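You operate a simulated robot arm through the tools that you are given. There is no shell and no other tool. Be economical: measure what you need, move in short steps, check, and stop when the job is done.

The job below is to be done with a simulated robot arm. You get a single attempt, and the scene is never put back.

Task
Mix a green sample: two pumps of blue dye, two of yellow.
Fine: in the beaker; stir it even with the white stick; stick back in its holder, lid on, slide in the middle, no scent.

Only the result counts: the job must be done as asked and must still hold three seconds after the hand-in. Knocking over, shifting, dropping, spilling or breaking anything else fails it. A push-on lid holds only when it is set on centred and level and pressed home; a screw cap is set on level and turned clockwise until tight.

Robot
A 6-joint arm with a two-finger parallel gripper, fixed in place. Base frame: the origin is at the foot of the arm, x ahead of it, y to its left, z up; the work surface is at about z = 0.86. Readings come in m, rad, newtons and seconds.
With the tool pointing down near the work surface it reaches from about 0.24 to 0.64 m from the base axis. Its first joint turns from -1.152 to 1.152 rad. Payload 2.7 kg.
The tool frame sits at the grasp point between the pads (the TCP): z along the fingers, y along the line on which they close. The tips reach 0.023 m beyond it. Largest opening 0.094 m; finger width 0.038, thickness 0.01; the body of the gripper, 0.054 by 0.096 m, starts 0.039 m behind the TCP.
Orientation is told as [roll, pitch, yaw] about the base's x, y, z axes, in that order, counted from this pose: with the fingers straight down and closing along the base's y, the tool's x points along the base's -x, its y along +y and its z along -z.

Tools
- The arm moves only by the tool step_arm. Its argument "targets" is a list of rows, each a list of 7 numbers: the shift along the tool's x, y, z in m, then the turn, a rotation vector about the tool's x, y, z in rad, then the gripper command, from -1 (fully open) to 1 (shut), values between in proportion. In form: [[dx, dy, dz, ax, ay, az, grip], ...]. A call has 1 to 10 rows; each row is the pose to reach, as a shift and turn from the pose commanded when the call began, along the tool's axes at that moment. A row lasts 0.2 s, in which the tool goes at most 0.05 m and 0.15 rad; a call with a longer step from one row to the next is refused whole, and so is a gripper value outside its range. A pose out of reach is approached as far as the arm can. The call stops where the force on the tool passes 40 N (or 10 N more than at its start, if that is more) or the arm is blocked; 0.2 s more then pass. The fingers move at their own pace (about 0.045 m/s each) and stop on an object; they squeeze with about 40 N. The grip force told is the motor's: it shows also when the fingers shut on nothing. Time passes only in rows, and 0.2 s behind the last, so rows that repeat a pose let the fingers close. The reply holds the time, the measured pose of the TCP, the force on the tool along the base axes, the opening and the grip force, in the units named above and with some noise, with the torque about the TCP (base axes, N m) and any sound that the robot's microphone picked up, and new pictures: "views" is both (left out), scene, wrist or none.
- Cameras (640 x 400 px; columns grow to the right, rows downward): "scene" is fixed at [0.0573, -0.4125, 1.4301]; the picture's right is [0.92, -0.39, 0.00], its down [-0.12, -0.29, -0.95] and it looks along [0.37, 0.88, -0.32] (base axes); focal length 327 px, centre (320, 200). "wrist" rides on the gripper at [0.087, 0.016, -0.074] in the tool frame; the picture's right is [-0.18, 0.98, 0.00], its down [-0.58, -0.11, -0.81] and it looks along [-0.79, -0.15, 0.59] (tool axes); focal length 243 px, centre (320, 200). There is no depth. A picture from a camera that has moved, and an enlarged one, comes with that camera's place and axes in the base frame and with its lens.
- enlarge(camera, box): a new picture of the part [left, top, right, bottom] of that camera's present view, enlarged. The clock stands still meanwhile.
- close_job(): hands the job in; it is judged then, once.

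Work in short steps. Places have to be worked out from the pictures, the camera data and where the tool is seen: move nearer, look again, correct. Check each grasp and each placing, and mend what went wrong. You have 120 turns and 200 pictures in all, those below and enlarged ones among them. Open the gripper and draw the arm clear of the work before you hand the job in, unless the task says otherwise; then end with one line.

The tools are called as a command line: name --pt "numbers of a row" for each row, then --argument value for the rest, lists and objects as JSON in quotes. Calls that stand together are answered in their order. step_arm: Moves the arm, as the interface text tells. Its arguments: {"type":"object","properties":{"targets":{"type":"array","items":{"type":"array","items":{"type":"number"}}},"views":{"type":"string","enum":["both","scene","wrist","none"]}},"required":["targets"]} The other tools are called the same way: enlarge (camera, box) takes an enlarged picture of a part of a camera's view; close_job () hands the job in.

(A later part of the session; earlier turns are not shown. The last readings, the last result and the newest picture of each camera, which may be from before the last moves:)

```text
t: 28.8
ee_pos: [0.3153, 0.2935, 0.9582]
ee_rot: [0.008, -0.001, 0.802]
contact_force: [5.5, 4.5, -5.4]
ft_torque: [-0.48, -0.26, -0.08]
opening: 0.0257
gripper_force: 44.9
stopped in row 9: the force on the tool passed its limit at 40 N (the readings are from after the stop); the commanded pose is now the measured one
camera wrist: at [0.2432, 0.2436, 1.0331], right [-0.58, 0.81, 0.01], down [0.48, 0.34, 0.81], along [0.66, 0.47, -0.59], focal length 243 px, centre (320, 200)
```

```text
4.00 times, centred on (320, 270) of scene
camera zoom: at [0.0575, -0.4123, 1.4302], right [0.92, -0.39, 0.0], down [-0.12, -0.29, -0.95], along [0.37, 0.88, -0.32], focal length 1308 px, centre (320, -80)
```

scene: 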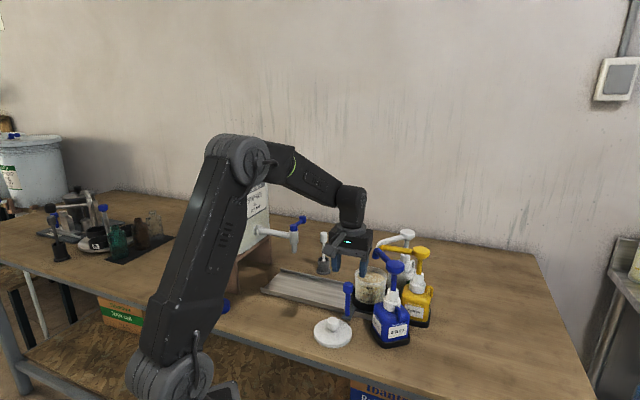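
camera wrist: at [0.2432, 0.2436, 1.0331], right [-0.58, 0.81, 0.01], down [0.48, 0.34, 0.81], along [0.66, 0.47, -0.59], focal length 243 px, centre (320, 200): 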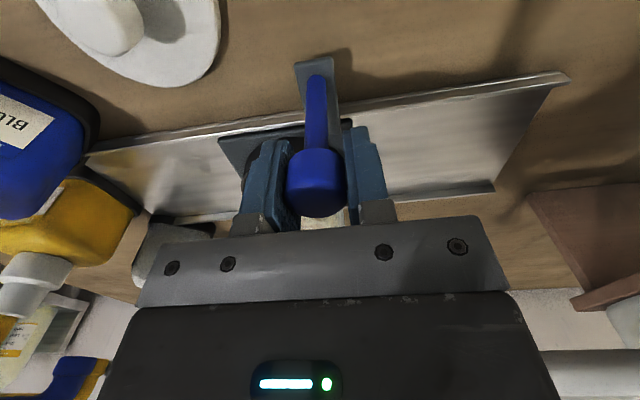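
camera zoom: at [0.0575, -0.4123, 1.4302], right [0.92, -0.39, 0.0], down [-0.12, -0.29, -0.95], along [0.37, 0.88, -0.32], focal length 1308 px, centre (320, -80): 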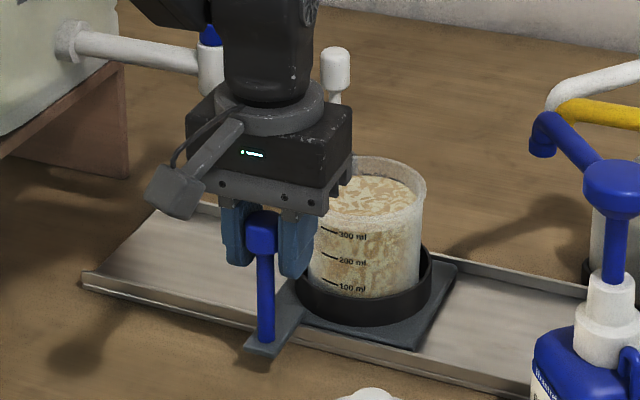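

The slide is back at its start place (within about 1 mm), and the picture matches the initial one. I release, rise and move toward the stick to locate it from nearer.

step_arm --pt "0 0 0 0 0 0 -0.2" --pt "0 0 0 0 0 0 -0.2" --pt "0 0 -0.04 0 0 0 -0.2" --pt "0 0 -0.09 0 0 0 -0.2" --pt "0 0 -0.14 0 0 0 -0.2" --pt "0 0 -0.17 0 0 0 -0.2" --pt "-0.045 0.005 -0.17 0 0 0 -0.2" --pt "-0.09 0.01 -0.17 0 0 0 -0.2" --pt "-0.11 0.02 -0.17 0 0 0 -0.2" --pt "-0.11 0.02 -0.17 0 0 0 -0.2"

enlarge --camera "scene" --box '[240, 210, 400, 310]'

enlarge --camera "wrist" --box '[240, 0, 480, 150]'

```text
t: 31.0
ee_pos: [0.3794, 0.3854, 1.129]
ee_rot: [0.007, 0.0, 0.804]
contact_force: [-0.9, -0.7, 0.8]
ft_torque: [0.03, 0.01, 0.01]
opening: 0.0566
gripper_force: 0.1
camera wrist: at [0.3061, 0.3348, 1.2043], right [-0.58, 0.82, 0.01], down [0.49, 0.34, 0.81], along [0.65, 0.47, -0.59], focal length 243 px, centre (320, 200)
```

scene: 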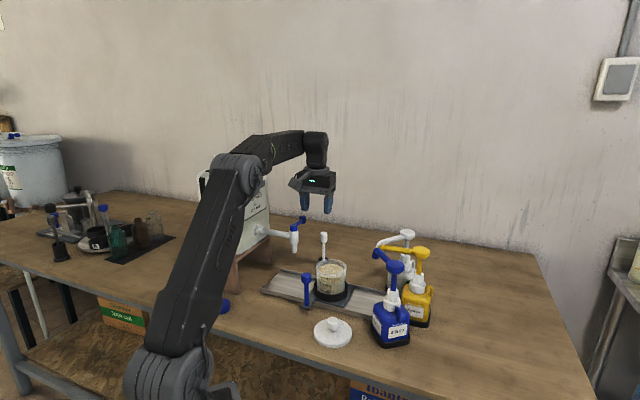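
wrist: 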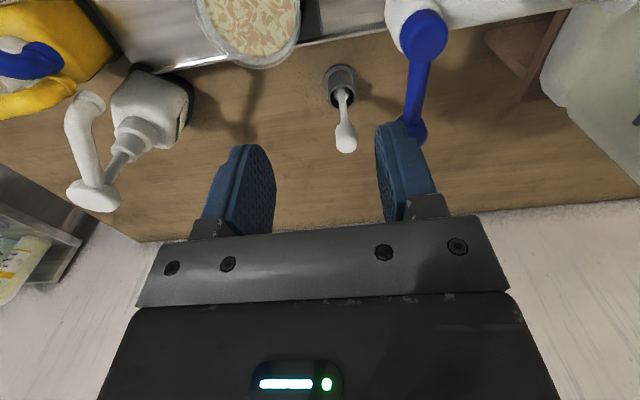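

```text
4.00 times, centred on (320, 260) of scene
camera zoom: at [0.0573, -0.4125, 1.4301], right [0.92, -0.39, 0.0], down [-0.12, -0.29, -0.95], along [0.37, 0.88, -0.32], focal length 1308 px, centre (320, -40)
```

zoom: 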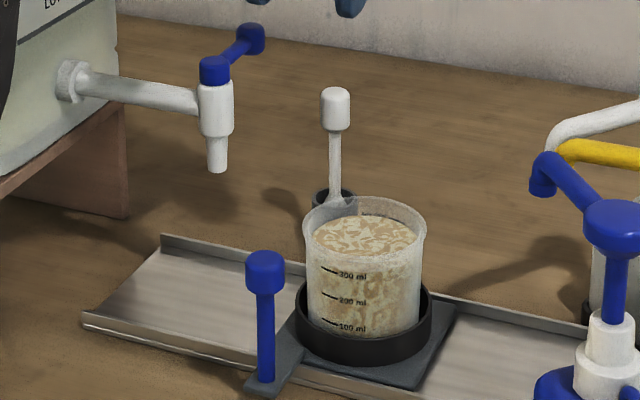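

```text
2.67 times, centred on (360, 75) of wrist
camera zoom: at [0.3061, 0.3348, 1.2043], right [-0.58, 0.82, 0.01], down [0.49, 0.34, 0.81], along [0.65, 0.47, -0.59], focal length 647 px, centre (213, 533)
```

zoom: 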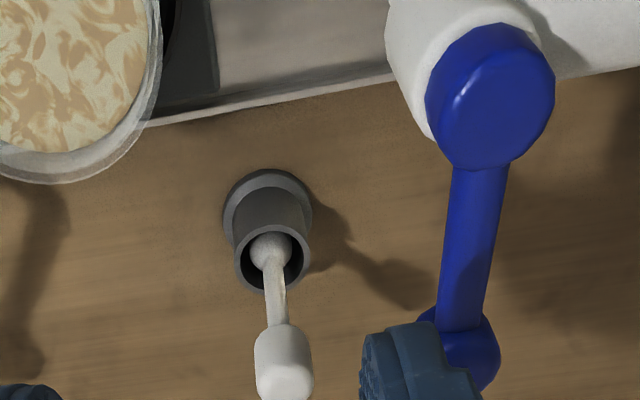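

The stick and holder triangulate to about (0.446, 0.480), with the head top at z≈0.98. The tap lever knob is close by, near (0.365, 0.472, 1.05). I turn the gripper to yaw≈1.6 so the camera arm stays away from the lever, then look again.

step_arm --pt "-0.009 0.002 0 0 0 -0.14 -0.2" --pt "-0.018 0.003 0 0 0 -0.28 -0.2" --pt "-0.027 0.005 0 0 0 -0.42 -0.2" --pt "-0.036 0.006 0.01 0 0 -0.56 -0.2" --pt "-0.045 0.008 0.02 0 0 -0.7 -0.2" --pt "-0.054 0.009 0.03 0 0 -0.8 -0.2" --pt "-0.054 0.009 0.03 0 0 -0.8 -0.2"

enlarge --camera "scene" --box '[260, 190, 380, 265]'

```text
t: 32.6
ee_pos: [0.4104, 0.4313, 1.0979]
ee_rot: [0.005, -0.006, 1.603]
contact_force: [-0.2, -0.1, 0.5]
ft_torque: [0.0, -0.02, 0.02]
opening: 0.0562
gripper_force: 0.1
camera wrist: at [0.3957, 0.3444, 1.1737], right [-0.99, 0.15, 0.01], down [0.09, 0.58, 0.81], along [0.12, 0.8, -0.59], focal length 243 px, centre (320, 200)
```

scene: 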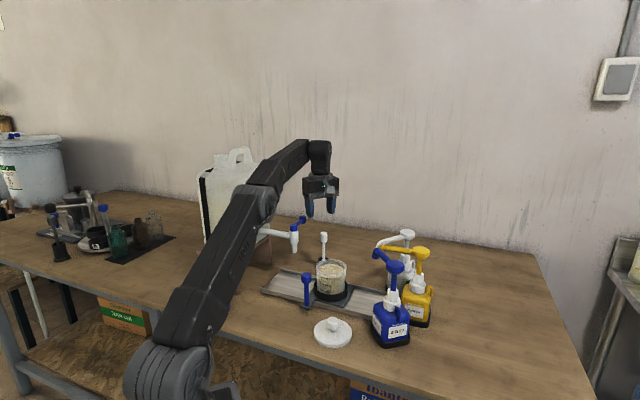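
wrist: 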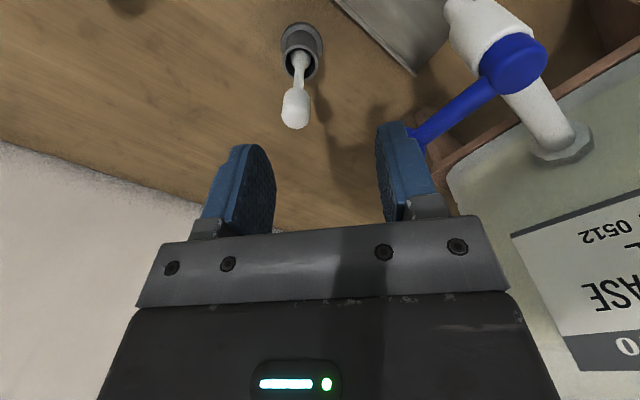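

```text
5.33 times, centred on (320, 228) of scene
camera zoom: at [0.0573, -0.4125, 1.4301], right [0.92, -0.39, 0.0], down [-0.12, -0.29, -0.95], along [0.37, 0.88, -0.32], focal length 1745 px, centre (320, 53)
```

zoom: 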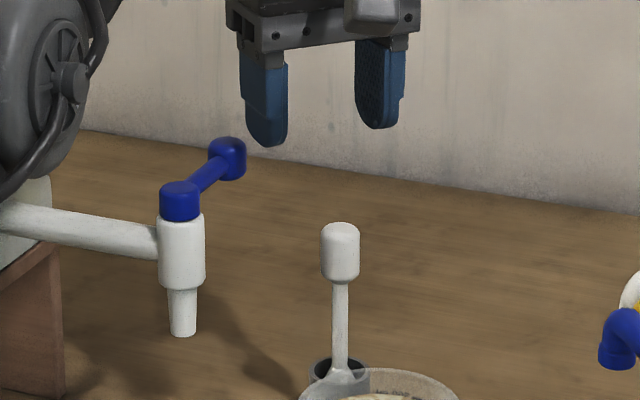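

Combining the views puts the stick at about (0.433, 0.462), head top z≈1.0, and the tap lever knob at (0.359, 0.434, 1.07), near my left finger. I first shift away in +x, then come in above the stick with a bit more yaw.

step_arm --pt "0 -0.0236 0 0 0 0 -0.2" --pt "0 -0.0236 0 0 0 -0.1 -0.2" --pt "-0.015 -0.0236 0.02 0 0 -0.2 -0.2" --pt "-0.03 -0.0236 0.04 0 0 -0.2 -0.2" --pt "-0.03 -0.0236 0.045 0 0 -0.2 -0.2" --pt "-0.03 -0.0236 0.045 0 0 -0.2 -0.2"

enlarge --camera "scene" --box '[260, 190, 380, 265]'

enlarge --camera "wrist" --box '[180, 50, 500, 250]'

```text
t: 34.0
ee_pos: [0.4239, 0.4509, 1.0523]
ee_rot: [0.004, -0.007, 1.803]
contact_force: [1.2, -0.3, 0.7]
ft_torque: [-0.02, -0.02, -0.01]
opening: 0.0565
gripper_force: 0.0
out of reach, approached as far as the arm can: row 1, 2, 3, 4, 5, 6
camera wrist: at [0.4274, 0.3633, 1.1277], right [-1.0, -0.05, 0.0], down [-0.02, 0.59, 0.81], along [-0.04, 0.81, -0.59], focal length 243 px, centre (320, 200)
```

scene: 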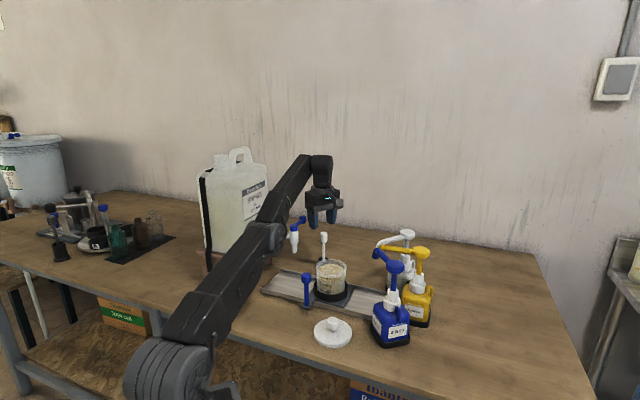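
wrist: 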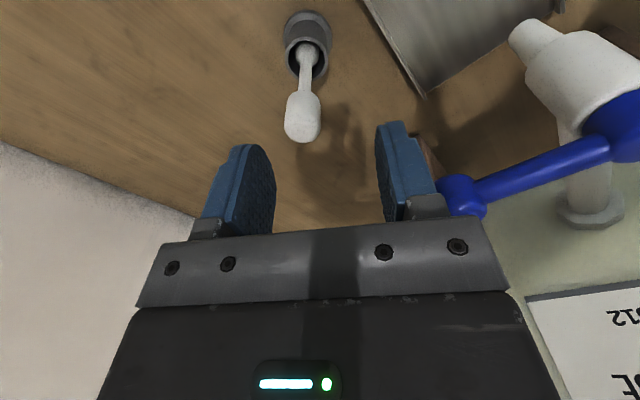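

```text
5.33 times, centred on (320, 228) of scene
camera zoom: at [0.0573, -0.4125, 1.4301], right [0.92, -0.39, 0.0], down [-0.12, -0.29, -0.95], along [0.37, 0.88, -0.32], focal length 1745 px, centre (320, 53)
```

zoom: 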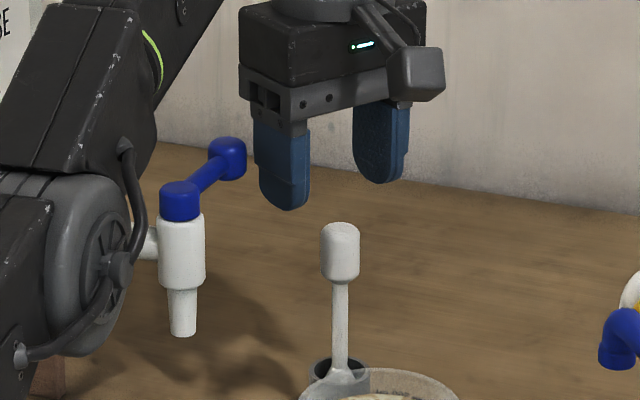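

```text
2.00 times, centred on (340, 150) of wrist
camera zoom: at [0.4274, 0.3633, 1.1277], right [-1.0, -0.05, 0.0], down [-0.02, 0.59, 0.81], along [-0.04, 0.81, -0.59], focal length 485 px, centre (280, 300)
```

zoom: 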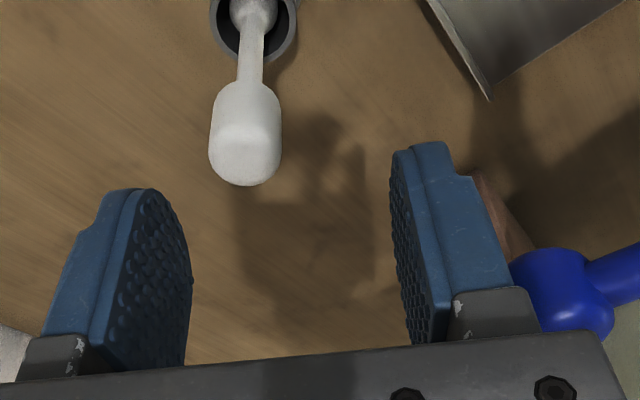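

The stick is confirmed at (0.433, 0.462). The arm is at its reach limit at this height, but lower down it reaches further. I open a bit more and descend along the stick.

step_arm --pt "0 0 0 0 0 0 -0.6" --pt "0 0 0.02 0 0 0 -0.6" --pt "0 0 0.04 0 0 0 -0.6" --pt "0 0 0.06 0 0 0 -0.6" --pt "0 0 0.065 0 0 0 -0.6"

enlarge --camera "scene" --box '[260, 190, 380, 265]'

```text
t: 35.2
ee_pos: [0.4323, 0.4604, 0.9935]
ee_rot: [0.004, -0.006, 1.8]
contact_force: [-1.0, 0.2, 0.5]
ft_torque: [0.0, -0.04, 0.0]
opening: 0.0752
gripper_force: 0.2
out of reach, approached as far as the arm can: row 2, 3, 4, 5
camera wrist: at [0.4363, 0.3728, 1.0695], right [-1.0, -0.05, 0.0], down [-0.02, 0.59, 0.81], along [-0.04, 0.81, -0.59], focal length 243 px, centre (320, 200)
```

scene: 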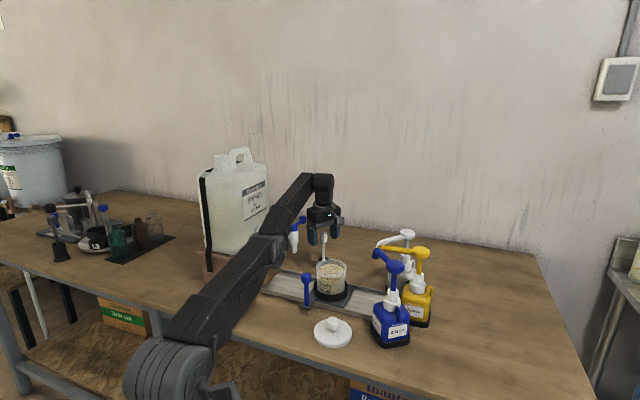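
wrist: 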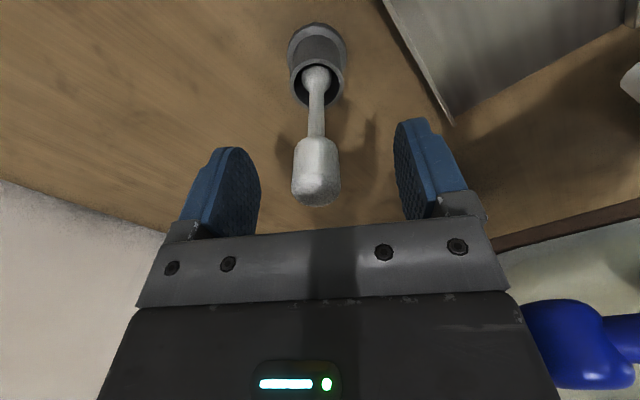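

```text
5.33 times, centred on (320, 228) of scene
camera zoom: at [0.0573, -0.4125, 1.4301], right [0.92, -0.39, 0.0], down [-0.12, -0.29, -0.95], along [0.37, 0.88, -0.32], focal length 1745 px, centre (320, 53)
```

zoom: 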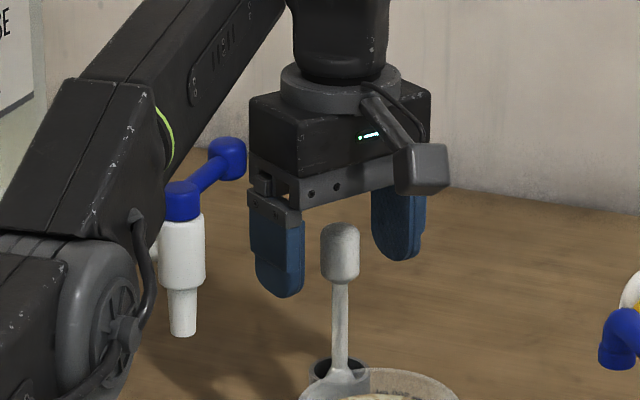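

The stick's head is centred between the fingers. I go 8 mm lower and close gently on it.

step_arm --pt "0 0 0.008 0 0 0 -0.6" --pt "0 0 0.008 0 0 0 0.2" --pt "0 0 0.008 0 0 0 0.6" --pt "0 0 0.008 0 0 0 1" --pt "0 0 0.008 0 0 0 1" --pt "0 0 0.008 0 0 0 1" --views "wrist"

enlarge --camera "scene" --box '[260, 190, 380, 265]'

```text
t: 36.6
ee_pos: [0.433, 0.4612, 0.9862]
ee_rot: [0.006, -0.004, 1.804]
contact_force: [0.0, -0.3, -0.1]
ft_torque: [0.0, 0.0, -0.03]
opening: 0.0221
gripper_force: 40.9
camera wrist: at [0.437, 0.3739, 1.0619], right [-1.0, -0.05, 0.01], down [-0.02, 0.59, 0.81], along [-0.04, 0.81, -0.59], focal length 243 px, centre (320, 200)
```

wrist: 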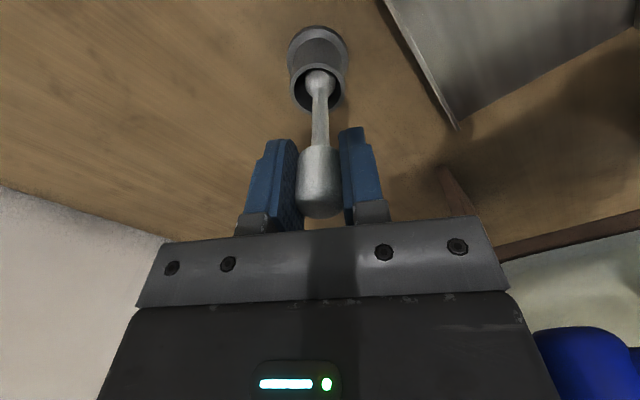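

```text
5.33 times, centred on (320, 228) of scene
camera zoom: at [0.0573, -0.4125, 1.4301], right [0.92, -0.39, 0.0], down [-0.12, -0.29, -0.95], along [0.37, 0.88, -0.32], focal length 1745 px, centre (320, 53)
```

zoom: 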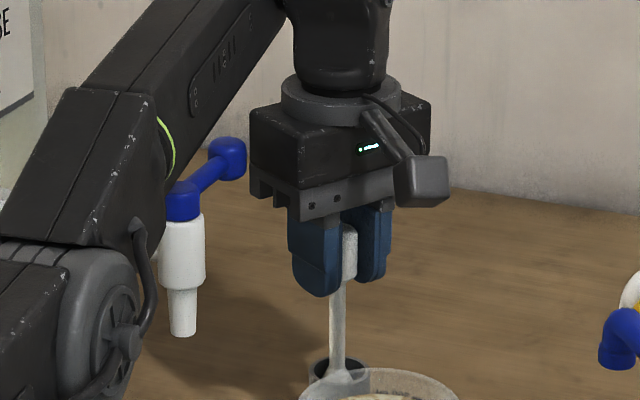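

Grasp is firm (opening 0.022). Pose for the return is (0.433, 0.461, 0.986). I lift along the holder's axis, with a slight outward tilt to stay within reach.

step_arm --pt "0.001 0.0015 -0.015 0.0125 -0.0083 0 1" --pt "0.002 0.003 -0.03 0.025 -0.0167 0 1" --pt "0.003 0.0044 -0.045 0.0375 -0.025 0 1" --pt "0.0039 0.0058 -0.06 0.05 -0.0333 0 1" --pt "0.0039 0.0058 -0.06 0.05 -0.0333 0 1"

enlarge --camera "scene" --box '[260, 190, 380, 265]'

```text
t: 37.8
ee_pos: [0.4336, 0.4585, 1.0468]
ee_rot: [-0.046, -0.04, 1.803]
contact_force: [0.2, 0.1, -0.1]
ft_torque: [-0.01, -0.02, -0.01]
opening: 0.0222
gripper_force: 40.2
out of reach, approached as far as the arm can: row 2, 3, 4, 5
camera wrist: at [0.4331, 0.3679, 1.1194], right [-1.0, -0.05, -0.04], down [-0.06, 0.55, 0.83], along [-0.02, 0.83, -0.55], focal length 243 px, centre (320, 200)
```

scene: 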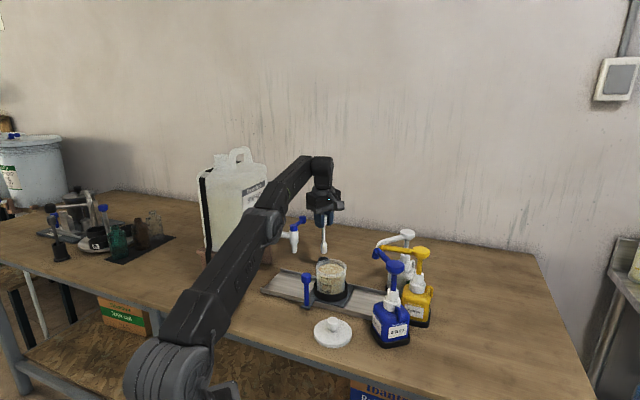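
wrist: 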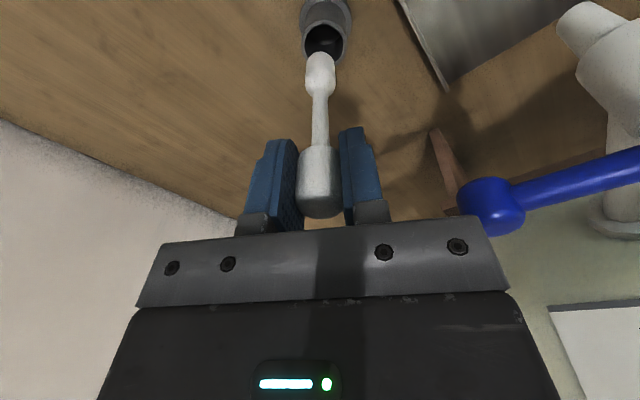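

```text
5.33 times, centred on (320, 228) of scene
camera zoom: at [0.0573, -0.4125, 1.4301], right [0.92, -0.39, 0.0], down [-0.12, -0.29, -0.95], along [0.37, 0.88, -0.32], focal length 1745 px, centre (320, 53)
```

zoom: 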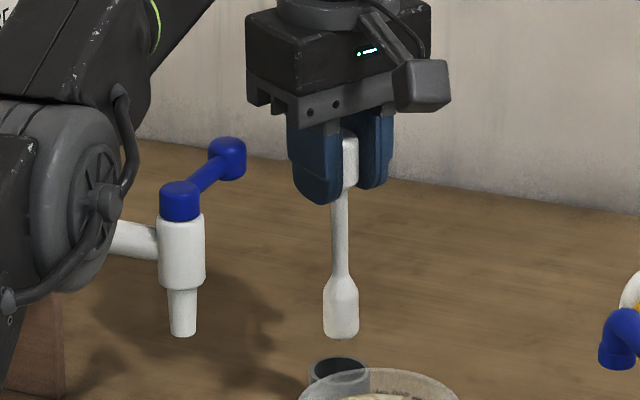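

The stick is out of its holder. I move it straight in -y (keeping clear of the tap lever), raise it, set it upright, and bring it over the beaker centre at about (0.404, 0.333).

step_arm --pt "0.0292 0.0068 0 0 0 0 1" --pt "0.0565 0.0132 0 -0.015 0.01 0 1" --pt "0.0565 0.0132 -0.025 -0.035 0.022 0 1" --pt "0.0565 0.0132 -0.05 -0.05 0.0333 0 1" --pt "0.0565 0.0132 -0.05 -0.05 0.0333 0 1" --pt "0.086 0.0352 -0.05 -0.05 0.0333 0 1" --pt "0.1155 0.0573 -0.05 -0.05 0.0333 0 1" --pt "0.1155 0.0573 -0.05 -0.05 0.0333 0 1"

enlarge --camera "scene" --box '[260, 200, 400, 300]'

enlarge --camera "wrist" --box '[180, 0, 500, 200]'

```text
t: 39.6
ee_pos: [0.3968, 0.3262, 1.0887]
ee_rot: [0.003, -0.007, 1.802]
contact_force: [-0.2, 1.0, 0.0]
ft_torque: [0.01, 0.01, 0.0]
opening: 0.0218
gripper_force: 40.0
camera wrist: at [0.4005, 0.2391, 1.1644], right [-1.0, -0.05, 0.0], down [-0.02, 0.59, 0.81], along [-0.04, 0.81, -0.59], focal length 243 px, centre (320, 200)
```

scene: 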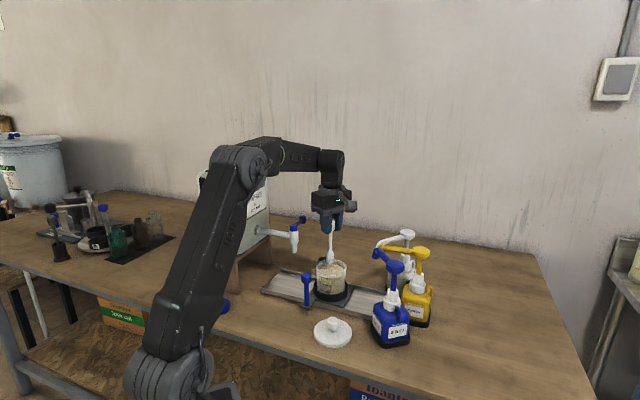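
wrist: 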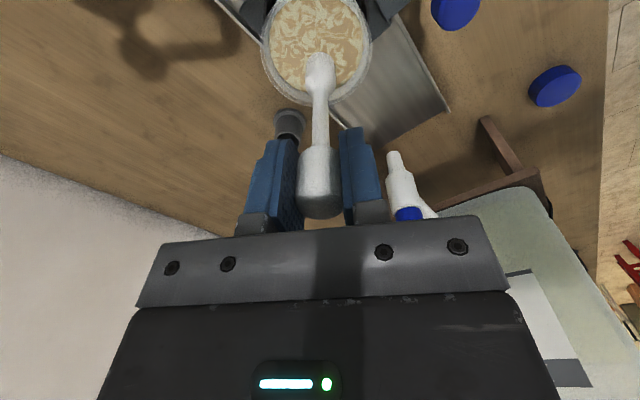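

```text
4.00 times, centred on (330, 250) of scene
camera zoom: at [0.0573, -0.4125, 1.4301], right [0.92, -0.39, 0.0], down [-0.12, -0.29, -0.95], along [0.37, 0.88, -0.32], focal length 1308 px, centre (280, 0)
```

zoom: 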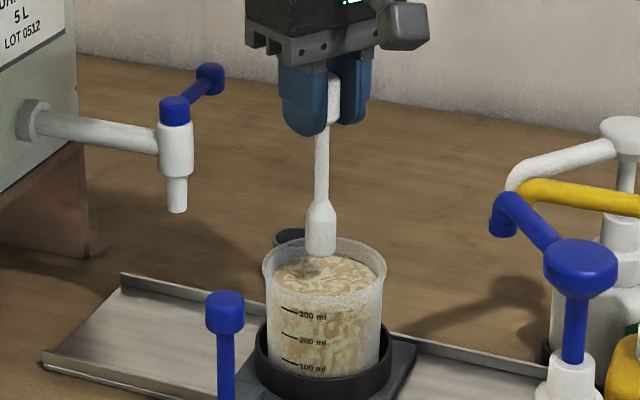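

```text
2.00 times, centred on (340, 100) of wrist
camera zoom: at [0.4005, 0.2391, 1.1644], right [-1.0, -0.05, 0.0], down [-0.02, 0.59, 0.81], along [-0.04, 0.81, -0.59], focal length 485 px, centre (280, 400)
```

zoom: 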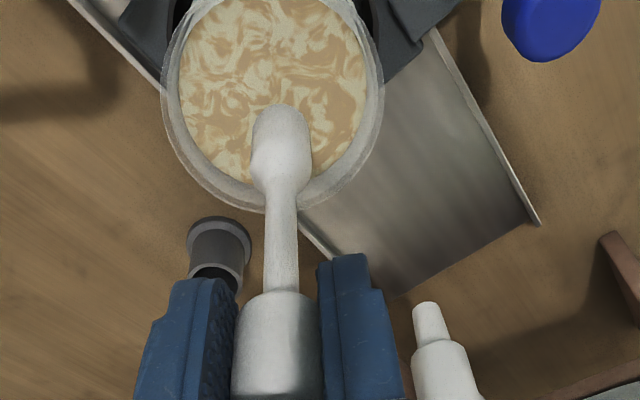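

The stick tip is nearly over the beaker's centre (0.400, 0.323). I lower it slowly into the liquid.

step_arm --pt "0.0026 -0.0025 0.015 0 0 0 1" --pt "0.0026 -0.0025 0.03 0 0 0 1" --pt "0.0026 -0.0025 0.045 0 0 0 1" --pt "0.0026 -0.0025 0.06 0 0 0 1" --pt "0.0026 -0.0025 0.07 0 0 0 1" --pt "0.0026 -0.0025 0.075 0 0 0 1" --views "wrist"

enlarge --camera "scene" --box '[260, 200, 400, 300]'

```text
t: 41.0
ee_pos: [0.4005, 0.3264, 1.0139]
ee_rot: [0.003, -0.007, 1.803]
contact_force: [0.3, 0.4, -0.3]
ft_torque: [-0.01, -0.01, -0.03]
opening: 0.0218
gripper_force: 39.7
camera wrist: at [0.4036, 0.2382, 1.0891], right [-1.0, -0.05, 0.0], down [-0.02, 0.59, 0.81], along [-0.04, 0.81, -0.59], focal length 243 px, centre (320, 200)
```

wrist: 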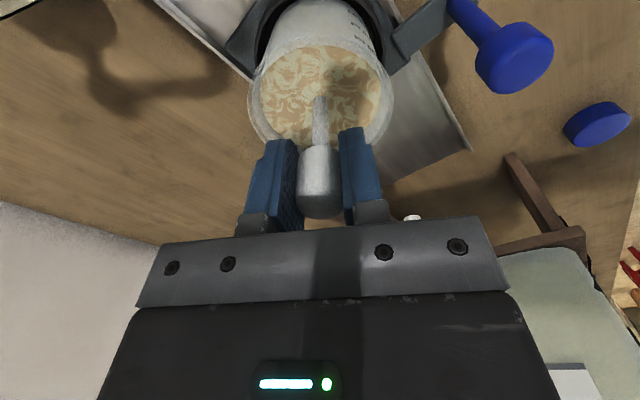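

```text
4.00 times, centred on (330, 250) of scene
camera zoom: at [0.0573, -0.4125, 1.4301], right [0.92, -0.39, 0.0], down [-0.12, -0.29, -0.95], along [0.37, 0.88, -0.32], focal length 1308 px, centre (280, 0)
```

zoom: 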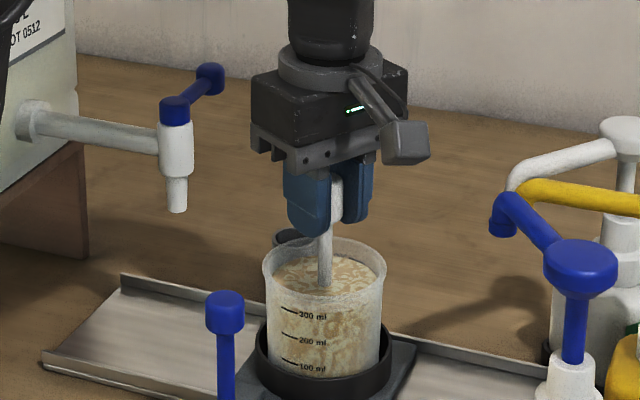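

The stick is in the liquid at the centre with no contact force. I stir in circles of 16 mm radius.

step_arm --pt "0.016 0 0 0 0 0 1" --pt "0.0113 0.0113 0 0 0 0 1" --pt "0 0.016 0 0 0 0 1" --pt "-0.0113 0.0113 0 0 0 0 1" --pt "-0.016 0 0 0 0 0 1" --pt "-0.0113 -0.0113 0 0 0 0 1" --pt "0 -0.016 0 0 0 0 1" --pt "0.0113 -0.0113 0 0 0 0 1" --pt "0.016 0 0 0 0 0 1" --pt "0 0 0 0 0 0 1" --views "none"

enlarge --camera "scene" --box '[260, 200, 400, 300]'

```text
t: 43.2
ee_pos: [0.4005, 0.3251, 1.0138]
ee_rot: [0.003, -0.007, 1.802]
contact_force: [0.1, -0.2, -0.5]
ft_torque: [0.0, 0.01, 0.0]
opening: 0.0218
gripper_force: 39.6
```

```text
4.00 times, centred on (330, 250) of scene
camera zoom: at [0.0573, -0.4125, 1.4301], right [0.92, -0.39, 0.0], down [-0.12, -0.29, -0.95], along [0.37, 0.88, -0.32], focal length 1308 px, centre (280, 0)
```

zoom: 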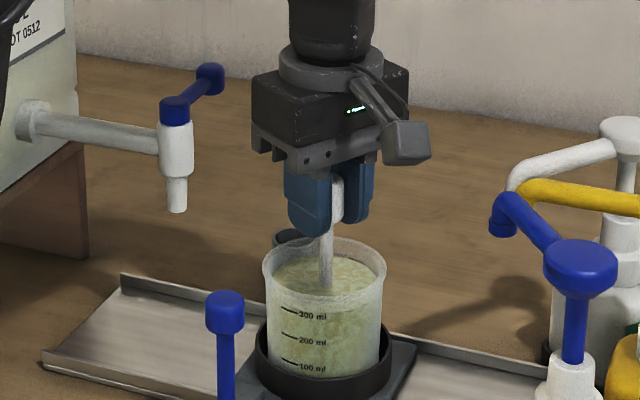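

It is turning green. I stir more, twice over, with larger steps for faster circles.

step_arm --pt "0.017 0 0 0 0 0 1" --pt "0 0.017 0 0 0 0 1" --pt "-0.017 0 0 0 0 0 1" --pt "0 -0.017 0 0 0 0 1" --pt "0.017 0 0 0 0 0 1" --pt "0 0.017 0 0 0 0 1" --pt "-0.017 0 0 0 0 0 1" --pt "0 -0.017 0 0 0 0 1" --pt "0.017 0 0 0 0 0 1" --pt "0 0 0 0 0 0 1" --views "none"

step_arm --pt "0.017 0 0 0 0 0 1" --pt "0 0.017 0 0 0 0 1" --pt "-0.017 0 0 0 0 0 1" --pt "0 -0.017 0 0 0 0 1" --pt "0.017 0 0 0 0 0 1" --pt "0 0.017 0 0 0 0 1" --pt "-0.017 0 0 0 0 0 1" --pt "0 -0.017 0 0 0 0 1" --pt "0.017 0 0 0 0 0 1" --pt "0 0 0 0 0 0 1" --views "none"

enlarge --camera "scene" --box '[290, 240, 370, 300]'

enlarge --camera "wrist" --box '[220, 0, 420, 160]'

```text
t: 45.4
ee_pos: [0.3999, 0.3251, 1.0143]
ee_rot: [0.003, -0.007, 1.803]
contact_force: [0.6, 0.6, 0.1]
ft_torque: [0.04, 0.0, -0.06]
opening: 0.0219
gripper_force: 40.6
```

```text
t: 47.6
ee_pos: [0.4005, 0.3255, 1.0136]
ee_rot: [0.003, -0.008, 1.801]
contact_force: [0.2, -0.7, 0.0]
ft_torque: [0.02, 0.01, 0.0]
opening: 0.0219
gripper_force: 39.9
```

```text
6.67 times, centred on (330, 270) of scene
camera zoom: at [0.0573, -0.4125, 1.4301], right [0.92, -0.39, 0.0], down [-0.12, -0.29, -0.95], along [0.37, 0.88, -0.32], focal length 2181 px, centre (253, -267)
```

zoom: 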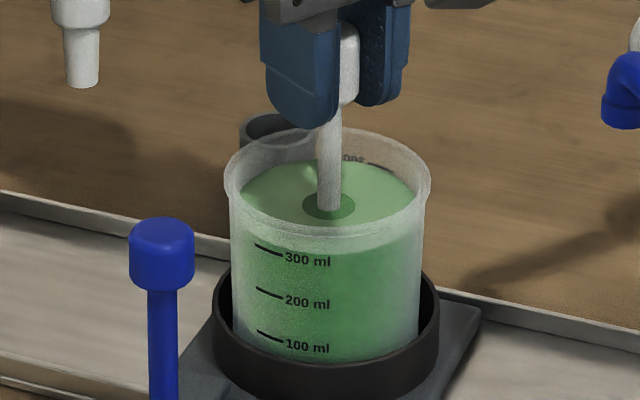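

```text
2.50 times, centred on (320, 80) of wrist
camera zoom: at [0.4038, 0.2376, 1.0894], right [-1.0, -0.05, 0.0], down [-0.02, 0.59, 0.81], along [-0.04, 0.81, -0.59], focal length 606 px, centre (320, 500)
```

zoom: 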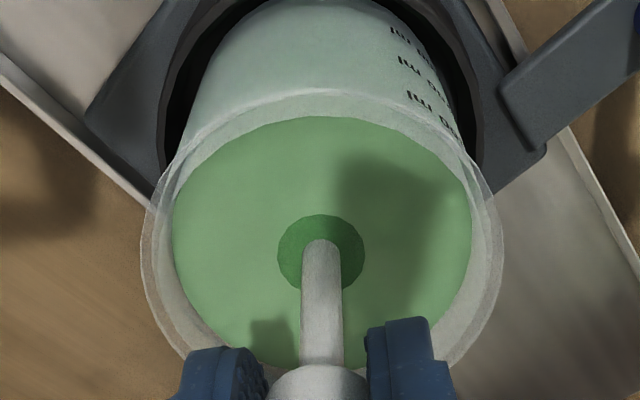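

It is even green. One more round for certainty, ending with a pause.

step_arm --pt "0.017 0 0 0 0 0 1" --pt "0 0.017 0 0 0 0 1" --pt "-0.017 0 0 0 0 0 1" --pt "0 -0.017 0 0 0 0 1" --pt "0.017 0 0 0 0 0 1" --pt "0 0.017 0 0 0 0 1" --pt "-0.017 0 0 0 0 0 1" --pt "0 0 0 0 0 0 1" --pt "0 0 0 0 0 0 1" --pt "0 0 0 0 0 0 1" --views "none"

enlarge --camera "wrist" --box '[220, 0, 420, 160]'

```text
t: 49.8
ee_pos: [0.4008, 0.3262, 1.015]
ee_rot: [0.003, -0.007, 1.803]
contact_force: [-0.4, 0.1, 0.1]
ft_torque: [0.02, 0.01, -0.01]
opening: 0.0219
gripper_force: 40.0
```

```text
2.50 times, centred on (320, 80) of wrist
camera zoom: at [0.4034, 0.2377, 1.0899], right [-1.0, -0.05, 0.0], down [-0.02, 0.59, 0.81], along [-0.04, 0.81, -0.59], focal length 606 px, centre (320, 500)
```

zoom: 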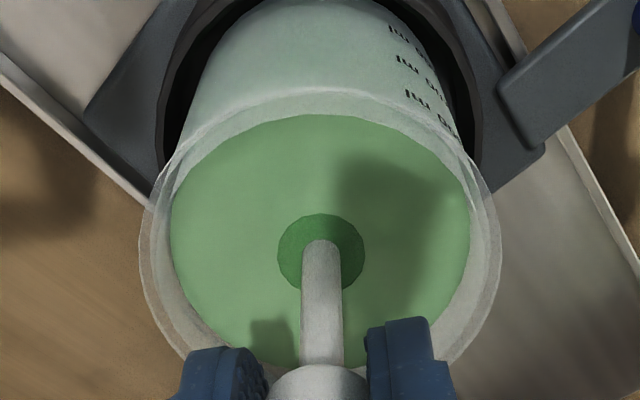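

The liquid stays even green (the dark disc just marks the submerged paddle). I lift the stick, let it drip over the beaker, then carry it back toward the holder.

step_arm --pt "0 0 -0.02 0 0 0 1" --pt "0 0 -0.045 0 0 0 1" --pt "0 0 -0.07 0 0 0 1" --pt "0 0 -0.083 0 0 0 1" --pt "0 0 -0.083 0 0 0 1" --pt "0 0 -0.083 0 0 0 1" --pt "0 0 -0.083 0 0 0 1" --pt "-0.0324 -0.0245 -0.083 0 0 0 1" --pt "-0.0647 -0.049 -0.083 0 0 0 1" --pt "-0.0647 -0.049 -0.083 0 0 0 1"

enlarge --camera "scene" --box '[260, 200, 400, 300]'

```text
t: 52.0
ee_pos: [0.4339, 0.3998, 1.0982]
ee_rot: [0.005, -0.005, 1.802]
contact_force: [-0.3, 0.1, -0.8]
ft_torque: [0.0, -0.01, 0.01]
opening: 0.022
gripper_force: 39.8
camera wrist: at [0.4364, 0.3121, 1.1724], right [-1.0, -0.05, 0.01], down [-0.02, 0.59, 0.81], along [-0.04, 0.81, -0.59], focal length 243 px, centre (320, 200)
```

scene: 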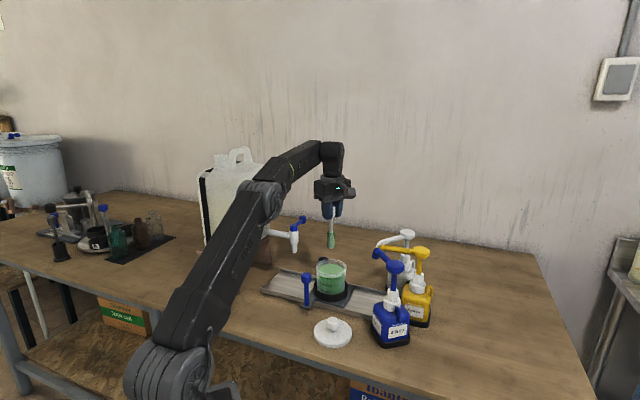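
wrist: 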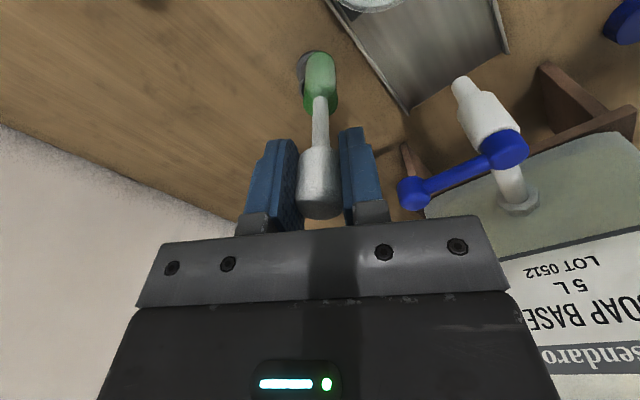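

```text
4.00 times, centred on (330, 250) of scene
camera zoom: at [0.0573, -0.4125, 1.4301], right [0.92, -0.39, 0.0], down [-0.12, -0.29, -0.95], along [0.37, 0.88, -0.32], focal length 1308 px, centre (280, 0)
```

zoom: 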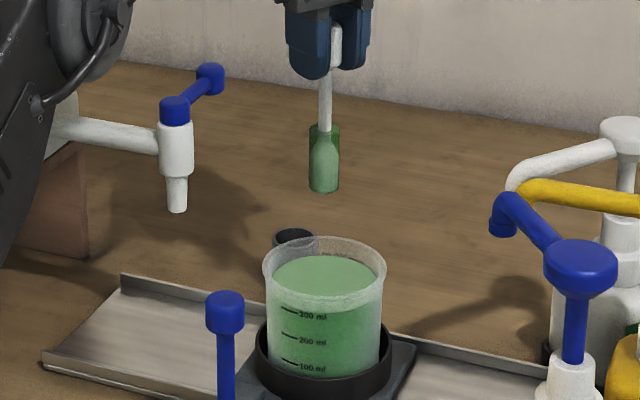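

The stick has a green film and the beaker holds even green. I bring it above the holder with the same slight tilt as when lifting out.

step_arm --pt "-0.0195 -0.0046 0 0.025 -0.0167 0 1" --pt "-0.034 -0.008 0.025 0.05 -0.0333 0 1" --pt "-0.0438 -0.0104 0.045 0.05 -0.0333 0 1" --pt "-0.0571 -0.0135 0.047 0.05 -0.0333 0 1" --pt "-0.0571 -0.0135 0.047 0.05 -0.0333 0 1"

enlarge --camera "scene" --box '[260, 190, 380, 265]'

enlarge --camera "wrist" --box '[220, 0, 420, 125]'

```text
t: 53.2
ee_pos: [0.4326, 0.4586, 1.0505]
ee_rot: [-0.047, -0.039, 1.802]
contact_force: [1.1, 0.0, 0.2]
ft_torque: [0.01, -0.01, 0.01]
opening: 0.0219
gripper_force: 39.7
camera wrist: at [0.4332, 0.3675, 1.1223], right [-1.0, -0.05, -0.04], down [-0.06, 0.55, 0.83], along [-0.02, 0.83, -0.55], focal length 243 px, centre (320, 200)
```

scene: 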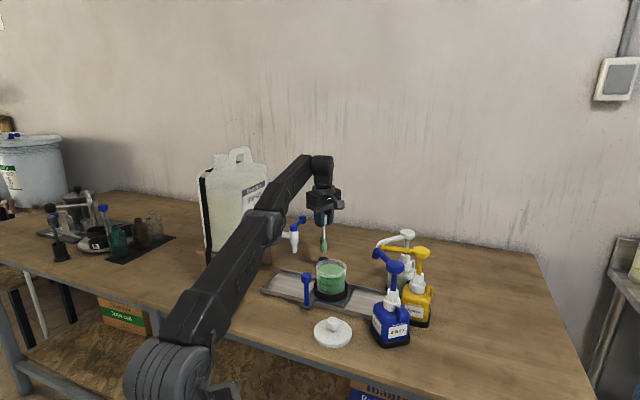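
wrist: 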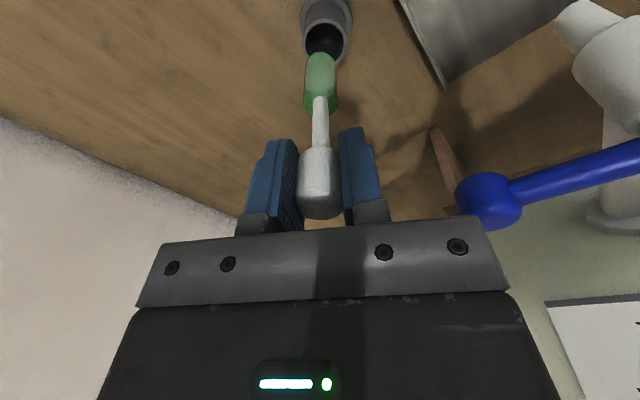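

```text
5.33 times, centred on (320, 228) of scene
camera zoom: at [0.0573, -0.4125, 1.4301], right [0.92, -0.39, 0.0], down [-0.12, -0.29, -0.95], along [0.37, 0.88, -0.32], focal length 1745 px, centre (320, 53)
```

zoom: 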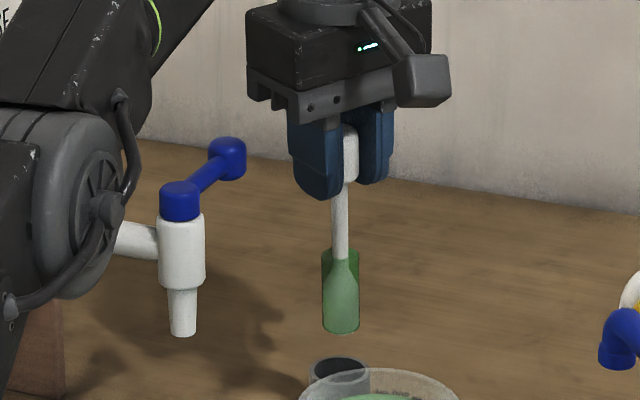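

```text
3.20 times, centred on (320, 62) of wrist
camera zoom: at [0.4332, 0.3675, 1.1223], right [-1.0, -0.05, -0.04], down [-0.06, 0.55, 0.83], along [-0.02, 0.83, -0.55], focal length 776 px, centre (320, 640)
```

zoom: 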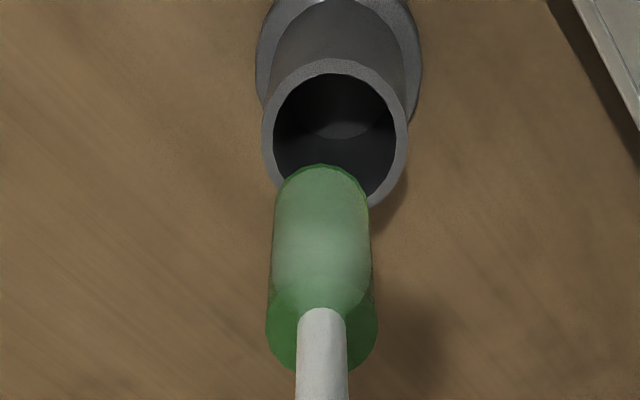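

Identical to the lift-out view. I lower it by reversing that motion and becoming upright again.

step_arm --pt "0 0.0005 0.015 -0.0125 0.0083 0 1" --pt "0 0.001 0.03 -0.025 0.0167 0 1" --pt "0 0.0015 0.045 -0.0375 0.025 0 1" --pt "-0.0003 0.002 0.058 -0.05 0.0333 0 1" --pt "-0.0003 0.002 0.063 -0.05 0.0333 0 1"

enlarge --camera "scene" --box '[260, 190, 380, 265]'

```text
t: 54.4
ee_pos: [0.4334, 0.4618, 0.9868]
ee_rot: [0.003, -0.007, 1.804]
contact_force: [-0.9, 0.7, -0.8]
ft_torque: [0.01, 0.0, -0.01]
opening: 0.0222
gripper_force: 39.8
camera wrist: at [0.4369, 0.3737, 1.063], right [-1.0, -0.05, 0.0], down [-0.02, 0.59, 0.81], along [-0.04, 0.81, -0.59], focal length 243 px, centre (320, 200)
```

scene: 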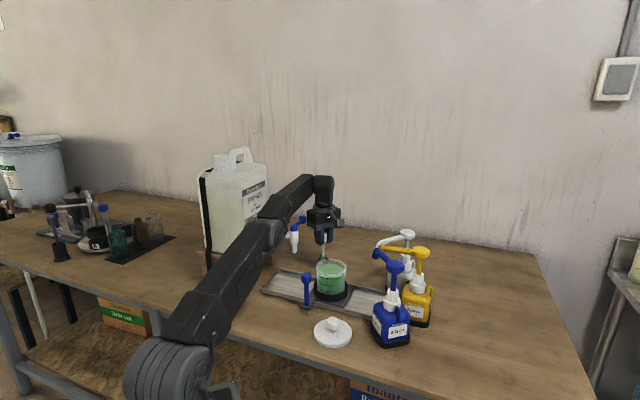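
wrist: 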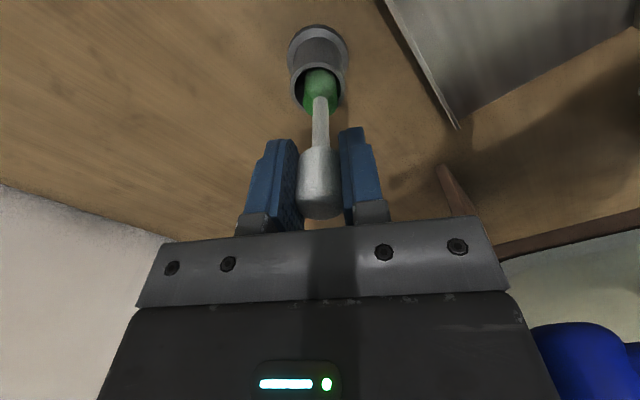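

```text
5.33 times, centred on (320, 228) of scene
camera zoom: at [0.0573, -0.4125, 1.4301], right [0.92, -0.39, 0.0], down [-0.12, -0.29, -0.95], along [0.37, 0.88, -0.32], focal length 1745 px, centre (320, 53)
```

zoom: 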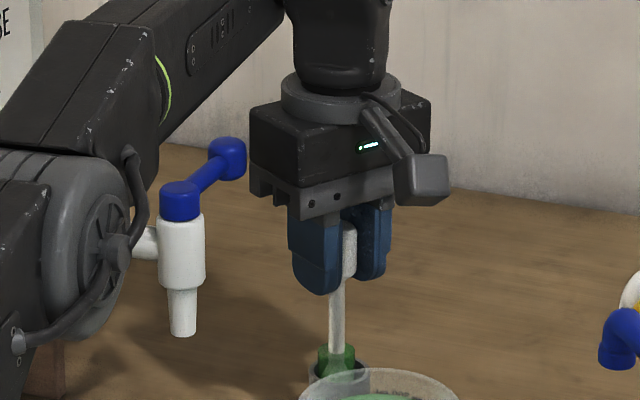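

The stick is back at its original height in the holder. I release and rise with the same small tilt.

step_arm --pt "0 0 0.001 0 0 0 0.2" --pt "0 0 0.001 0 0 0 -0.6" --pt "0 0 0.001 0 0 0 -0.6" --pt "0.001 0.0015 -0.015 0.0125 -0.0083 0 -0.6" --pt "0.002 0.003 -0.03 0.025 -0.0167 0 -0.6" --pt "0.003 0.0044 -0.045 0.0375 -0.025 0 -0.6" --pt "0.0039 0.0058 -0.06 0.05 -0.0333 0 -0.6" --pt "0.0332 0.0128 -0.06 0.05 -0.0333 0 -0.6" --pt "0.0624 0.0198 -0.07 0.03 -0.02 0 -0.6" --pt "0.092 0.0268 -0.09 0 0 0 -0.6"

enlarge --camera "scene" --box '[240, 210, 400, 310]'

```text
t: 56.6
ee_pos: [0.4294, 0.365, 1.0765]
ee_rot: [0.004, -0.008, 1.803]
contact_force: [0.2, -0.8, 0.1]
ft_torque: [0.02, -0.03, -0.01]
opening: 0.0753
gripper_force: 0.1
camera wrist: at [0.432, 0.2772, 1.1522], right [-1.0, -0.05, 0.0], down [-0.02, 0.59, 0.81], along [-0.04, 0.81, -0.59], focal length 243 px, centre (320, 200)
```

scene: 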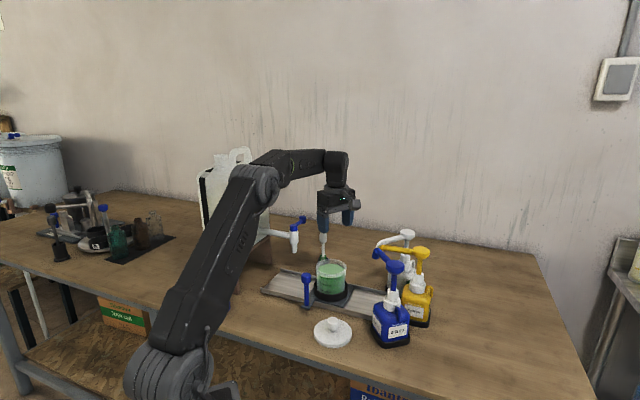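
wrist: 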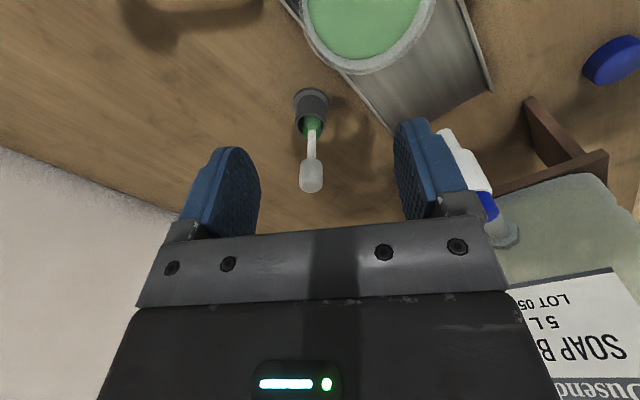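

```text
4.00 times, centred on (320, 260) of scene
camera zoom: at [0.0573, -0.4125, 1.4301], right [0.92, -0.39, 0.0], down [-0.12, -0.29, -0.95], along [0.37, 0.88, -0.32], focal length 1308 px, centre (320, -40)
```

zoom: 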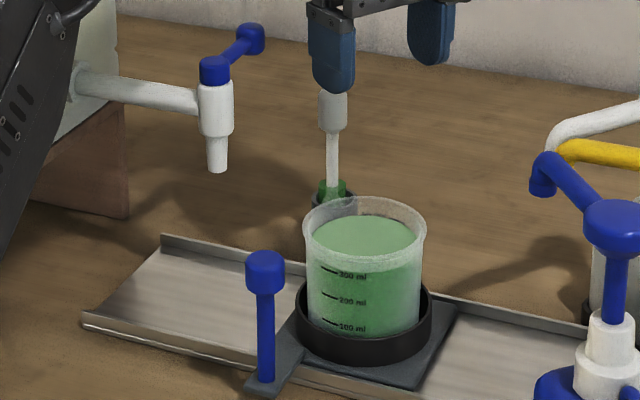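

The stick stands in its holder, and the slide is unmoved. Next I move above the lid at about (0.335, 0.18), turning back to yaw 0.8.

step_arm --pt "0.0218 0.0197 -0.01 0 0 0.145 -0.6" --pt "0.0435 0.0393 -0.02 0 0 0.29 -0.6" --pt "0.0653 0.059 -0.02 0 0 0.435 -0.6" --pt "0.0871 0.0787 -0.02 0 0 0.58 -0.6" --pt "0.1089 0.0984 -0.02 0 0 0.725 -0.6" --pt "0.1306 0.118 -0.02 0 0 0.87 -0.6" --pt "0.1524 0.1377 -0.02 0 0 1.0 -0.6" --pt "0.1524 0.1377 -0.02 0 0 1.0 -0.6"

enlarge --camera "scene" --box '[280, 280, 420, 360]'

```text
t: 58.4
ee_pos: [0.3308, 0.1841, 1.0969]
ee_rot: [0.007, -0.001, 0.801]
contact_force: [-0.2, -0.5, -0.7]
ft_torque: [-0.05, 0.02, -0.01]
opening: 0.0752
gripper_force: 0.1
camera wrist: at [0.2574, 0.1339, 1.1734], right [-0.58, 0.82, 0.01], down [0.49, 0.34, 0.81], along [0.66, 0.47, -0.59], focal length 243 px, centre (320, 200)
```

scene: 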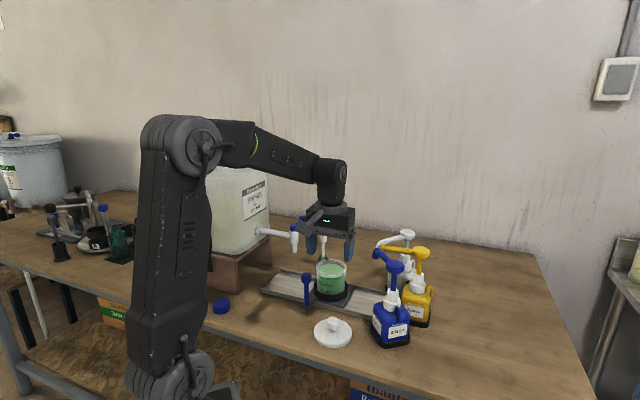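
wrist: 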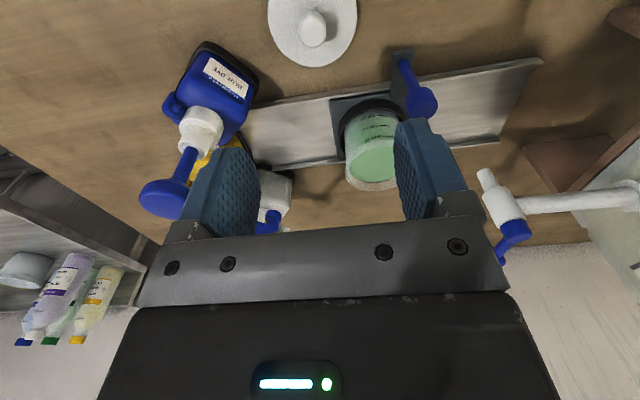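

```text
4.57 times, centred on (350, 320) of scene
camera zoom: at [0.0573, -0.4125, 1.4301], right [0.92, -0.39, 0.0], down [-0.12, -0.29, -0.95], along [0.37, 0.88, -0.32], focal length 1496 px, centre (183, -349)
```

zoom: 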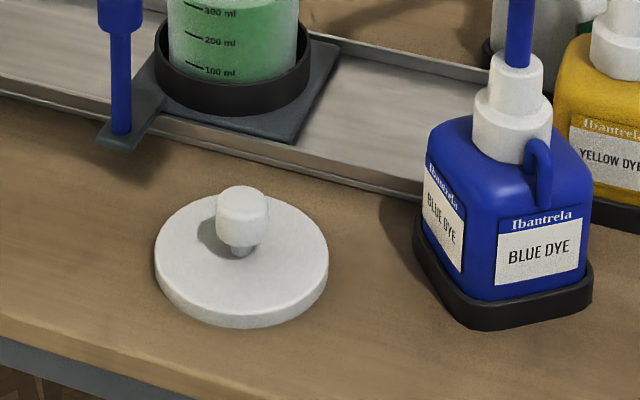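

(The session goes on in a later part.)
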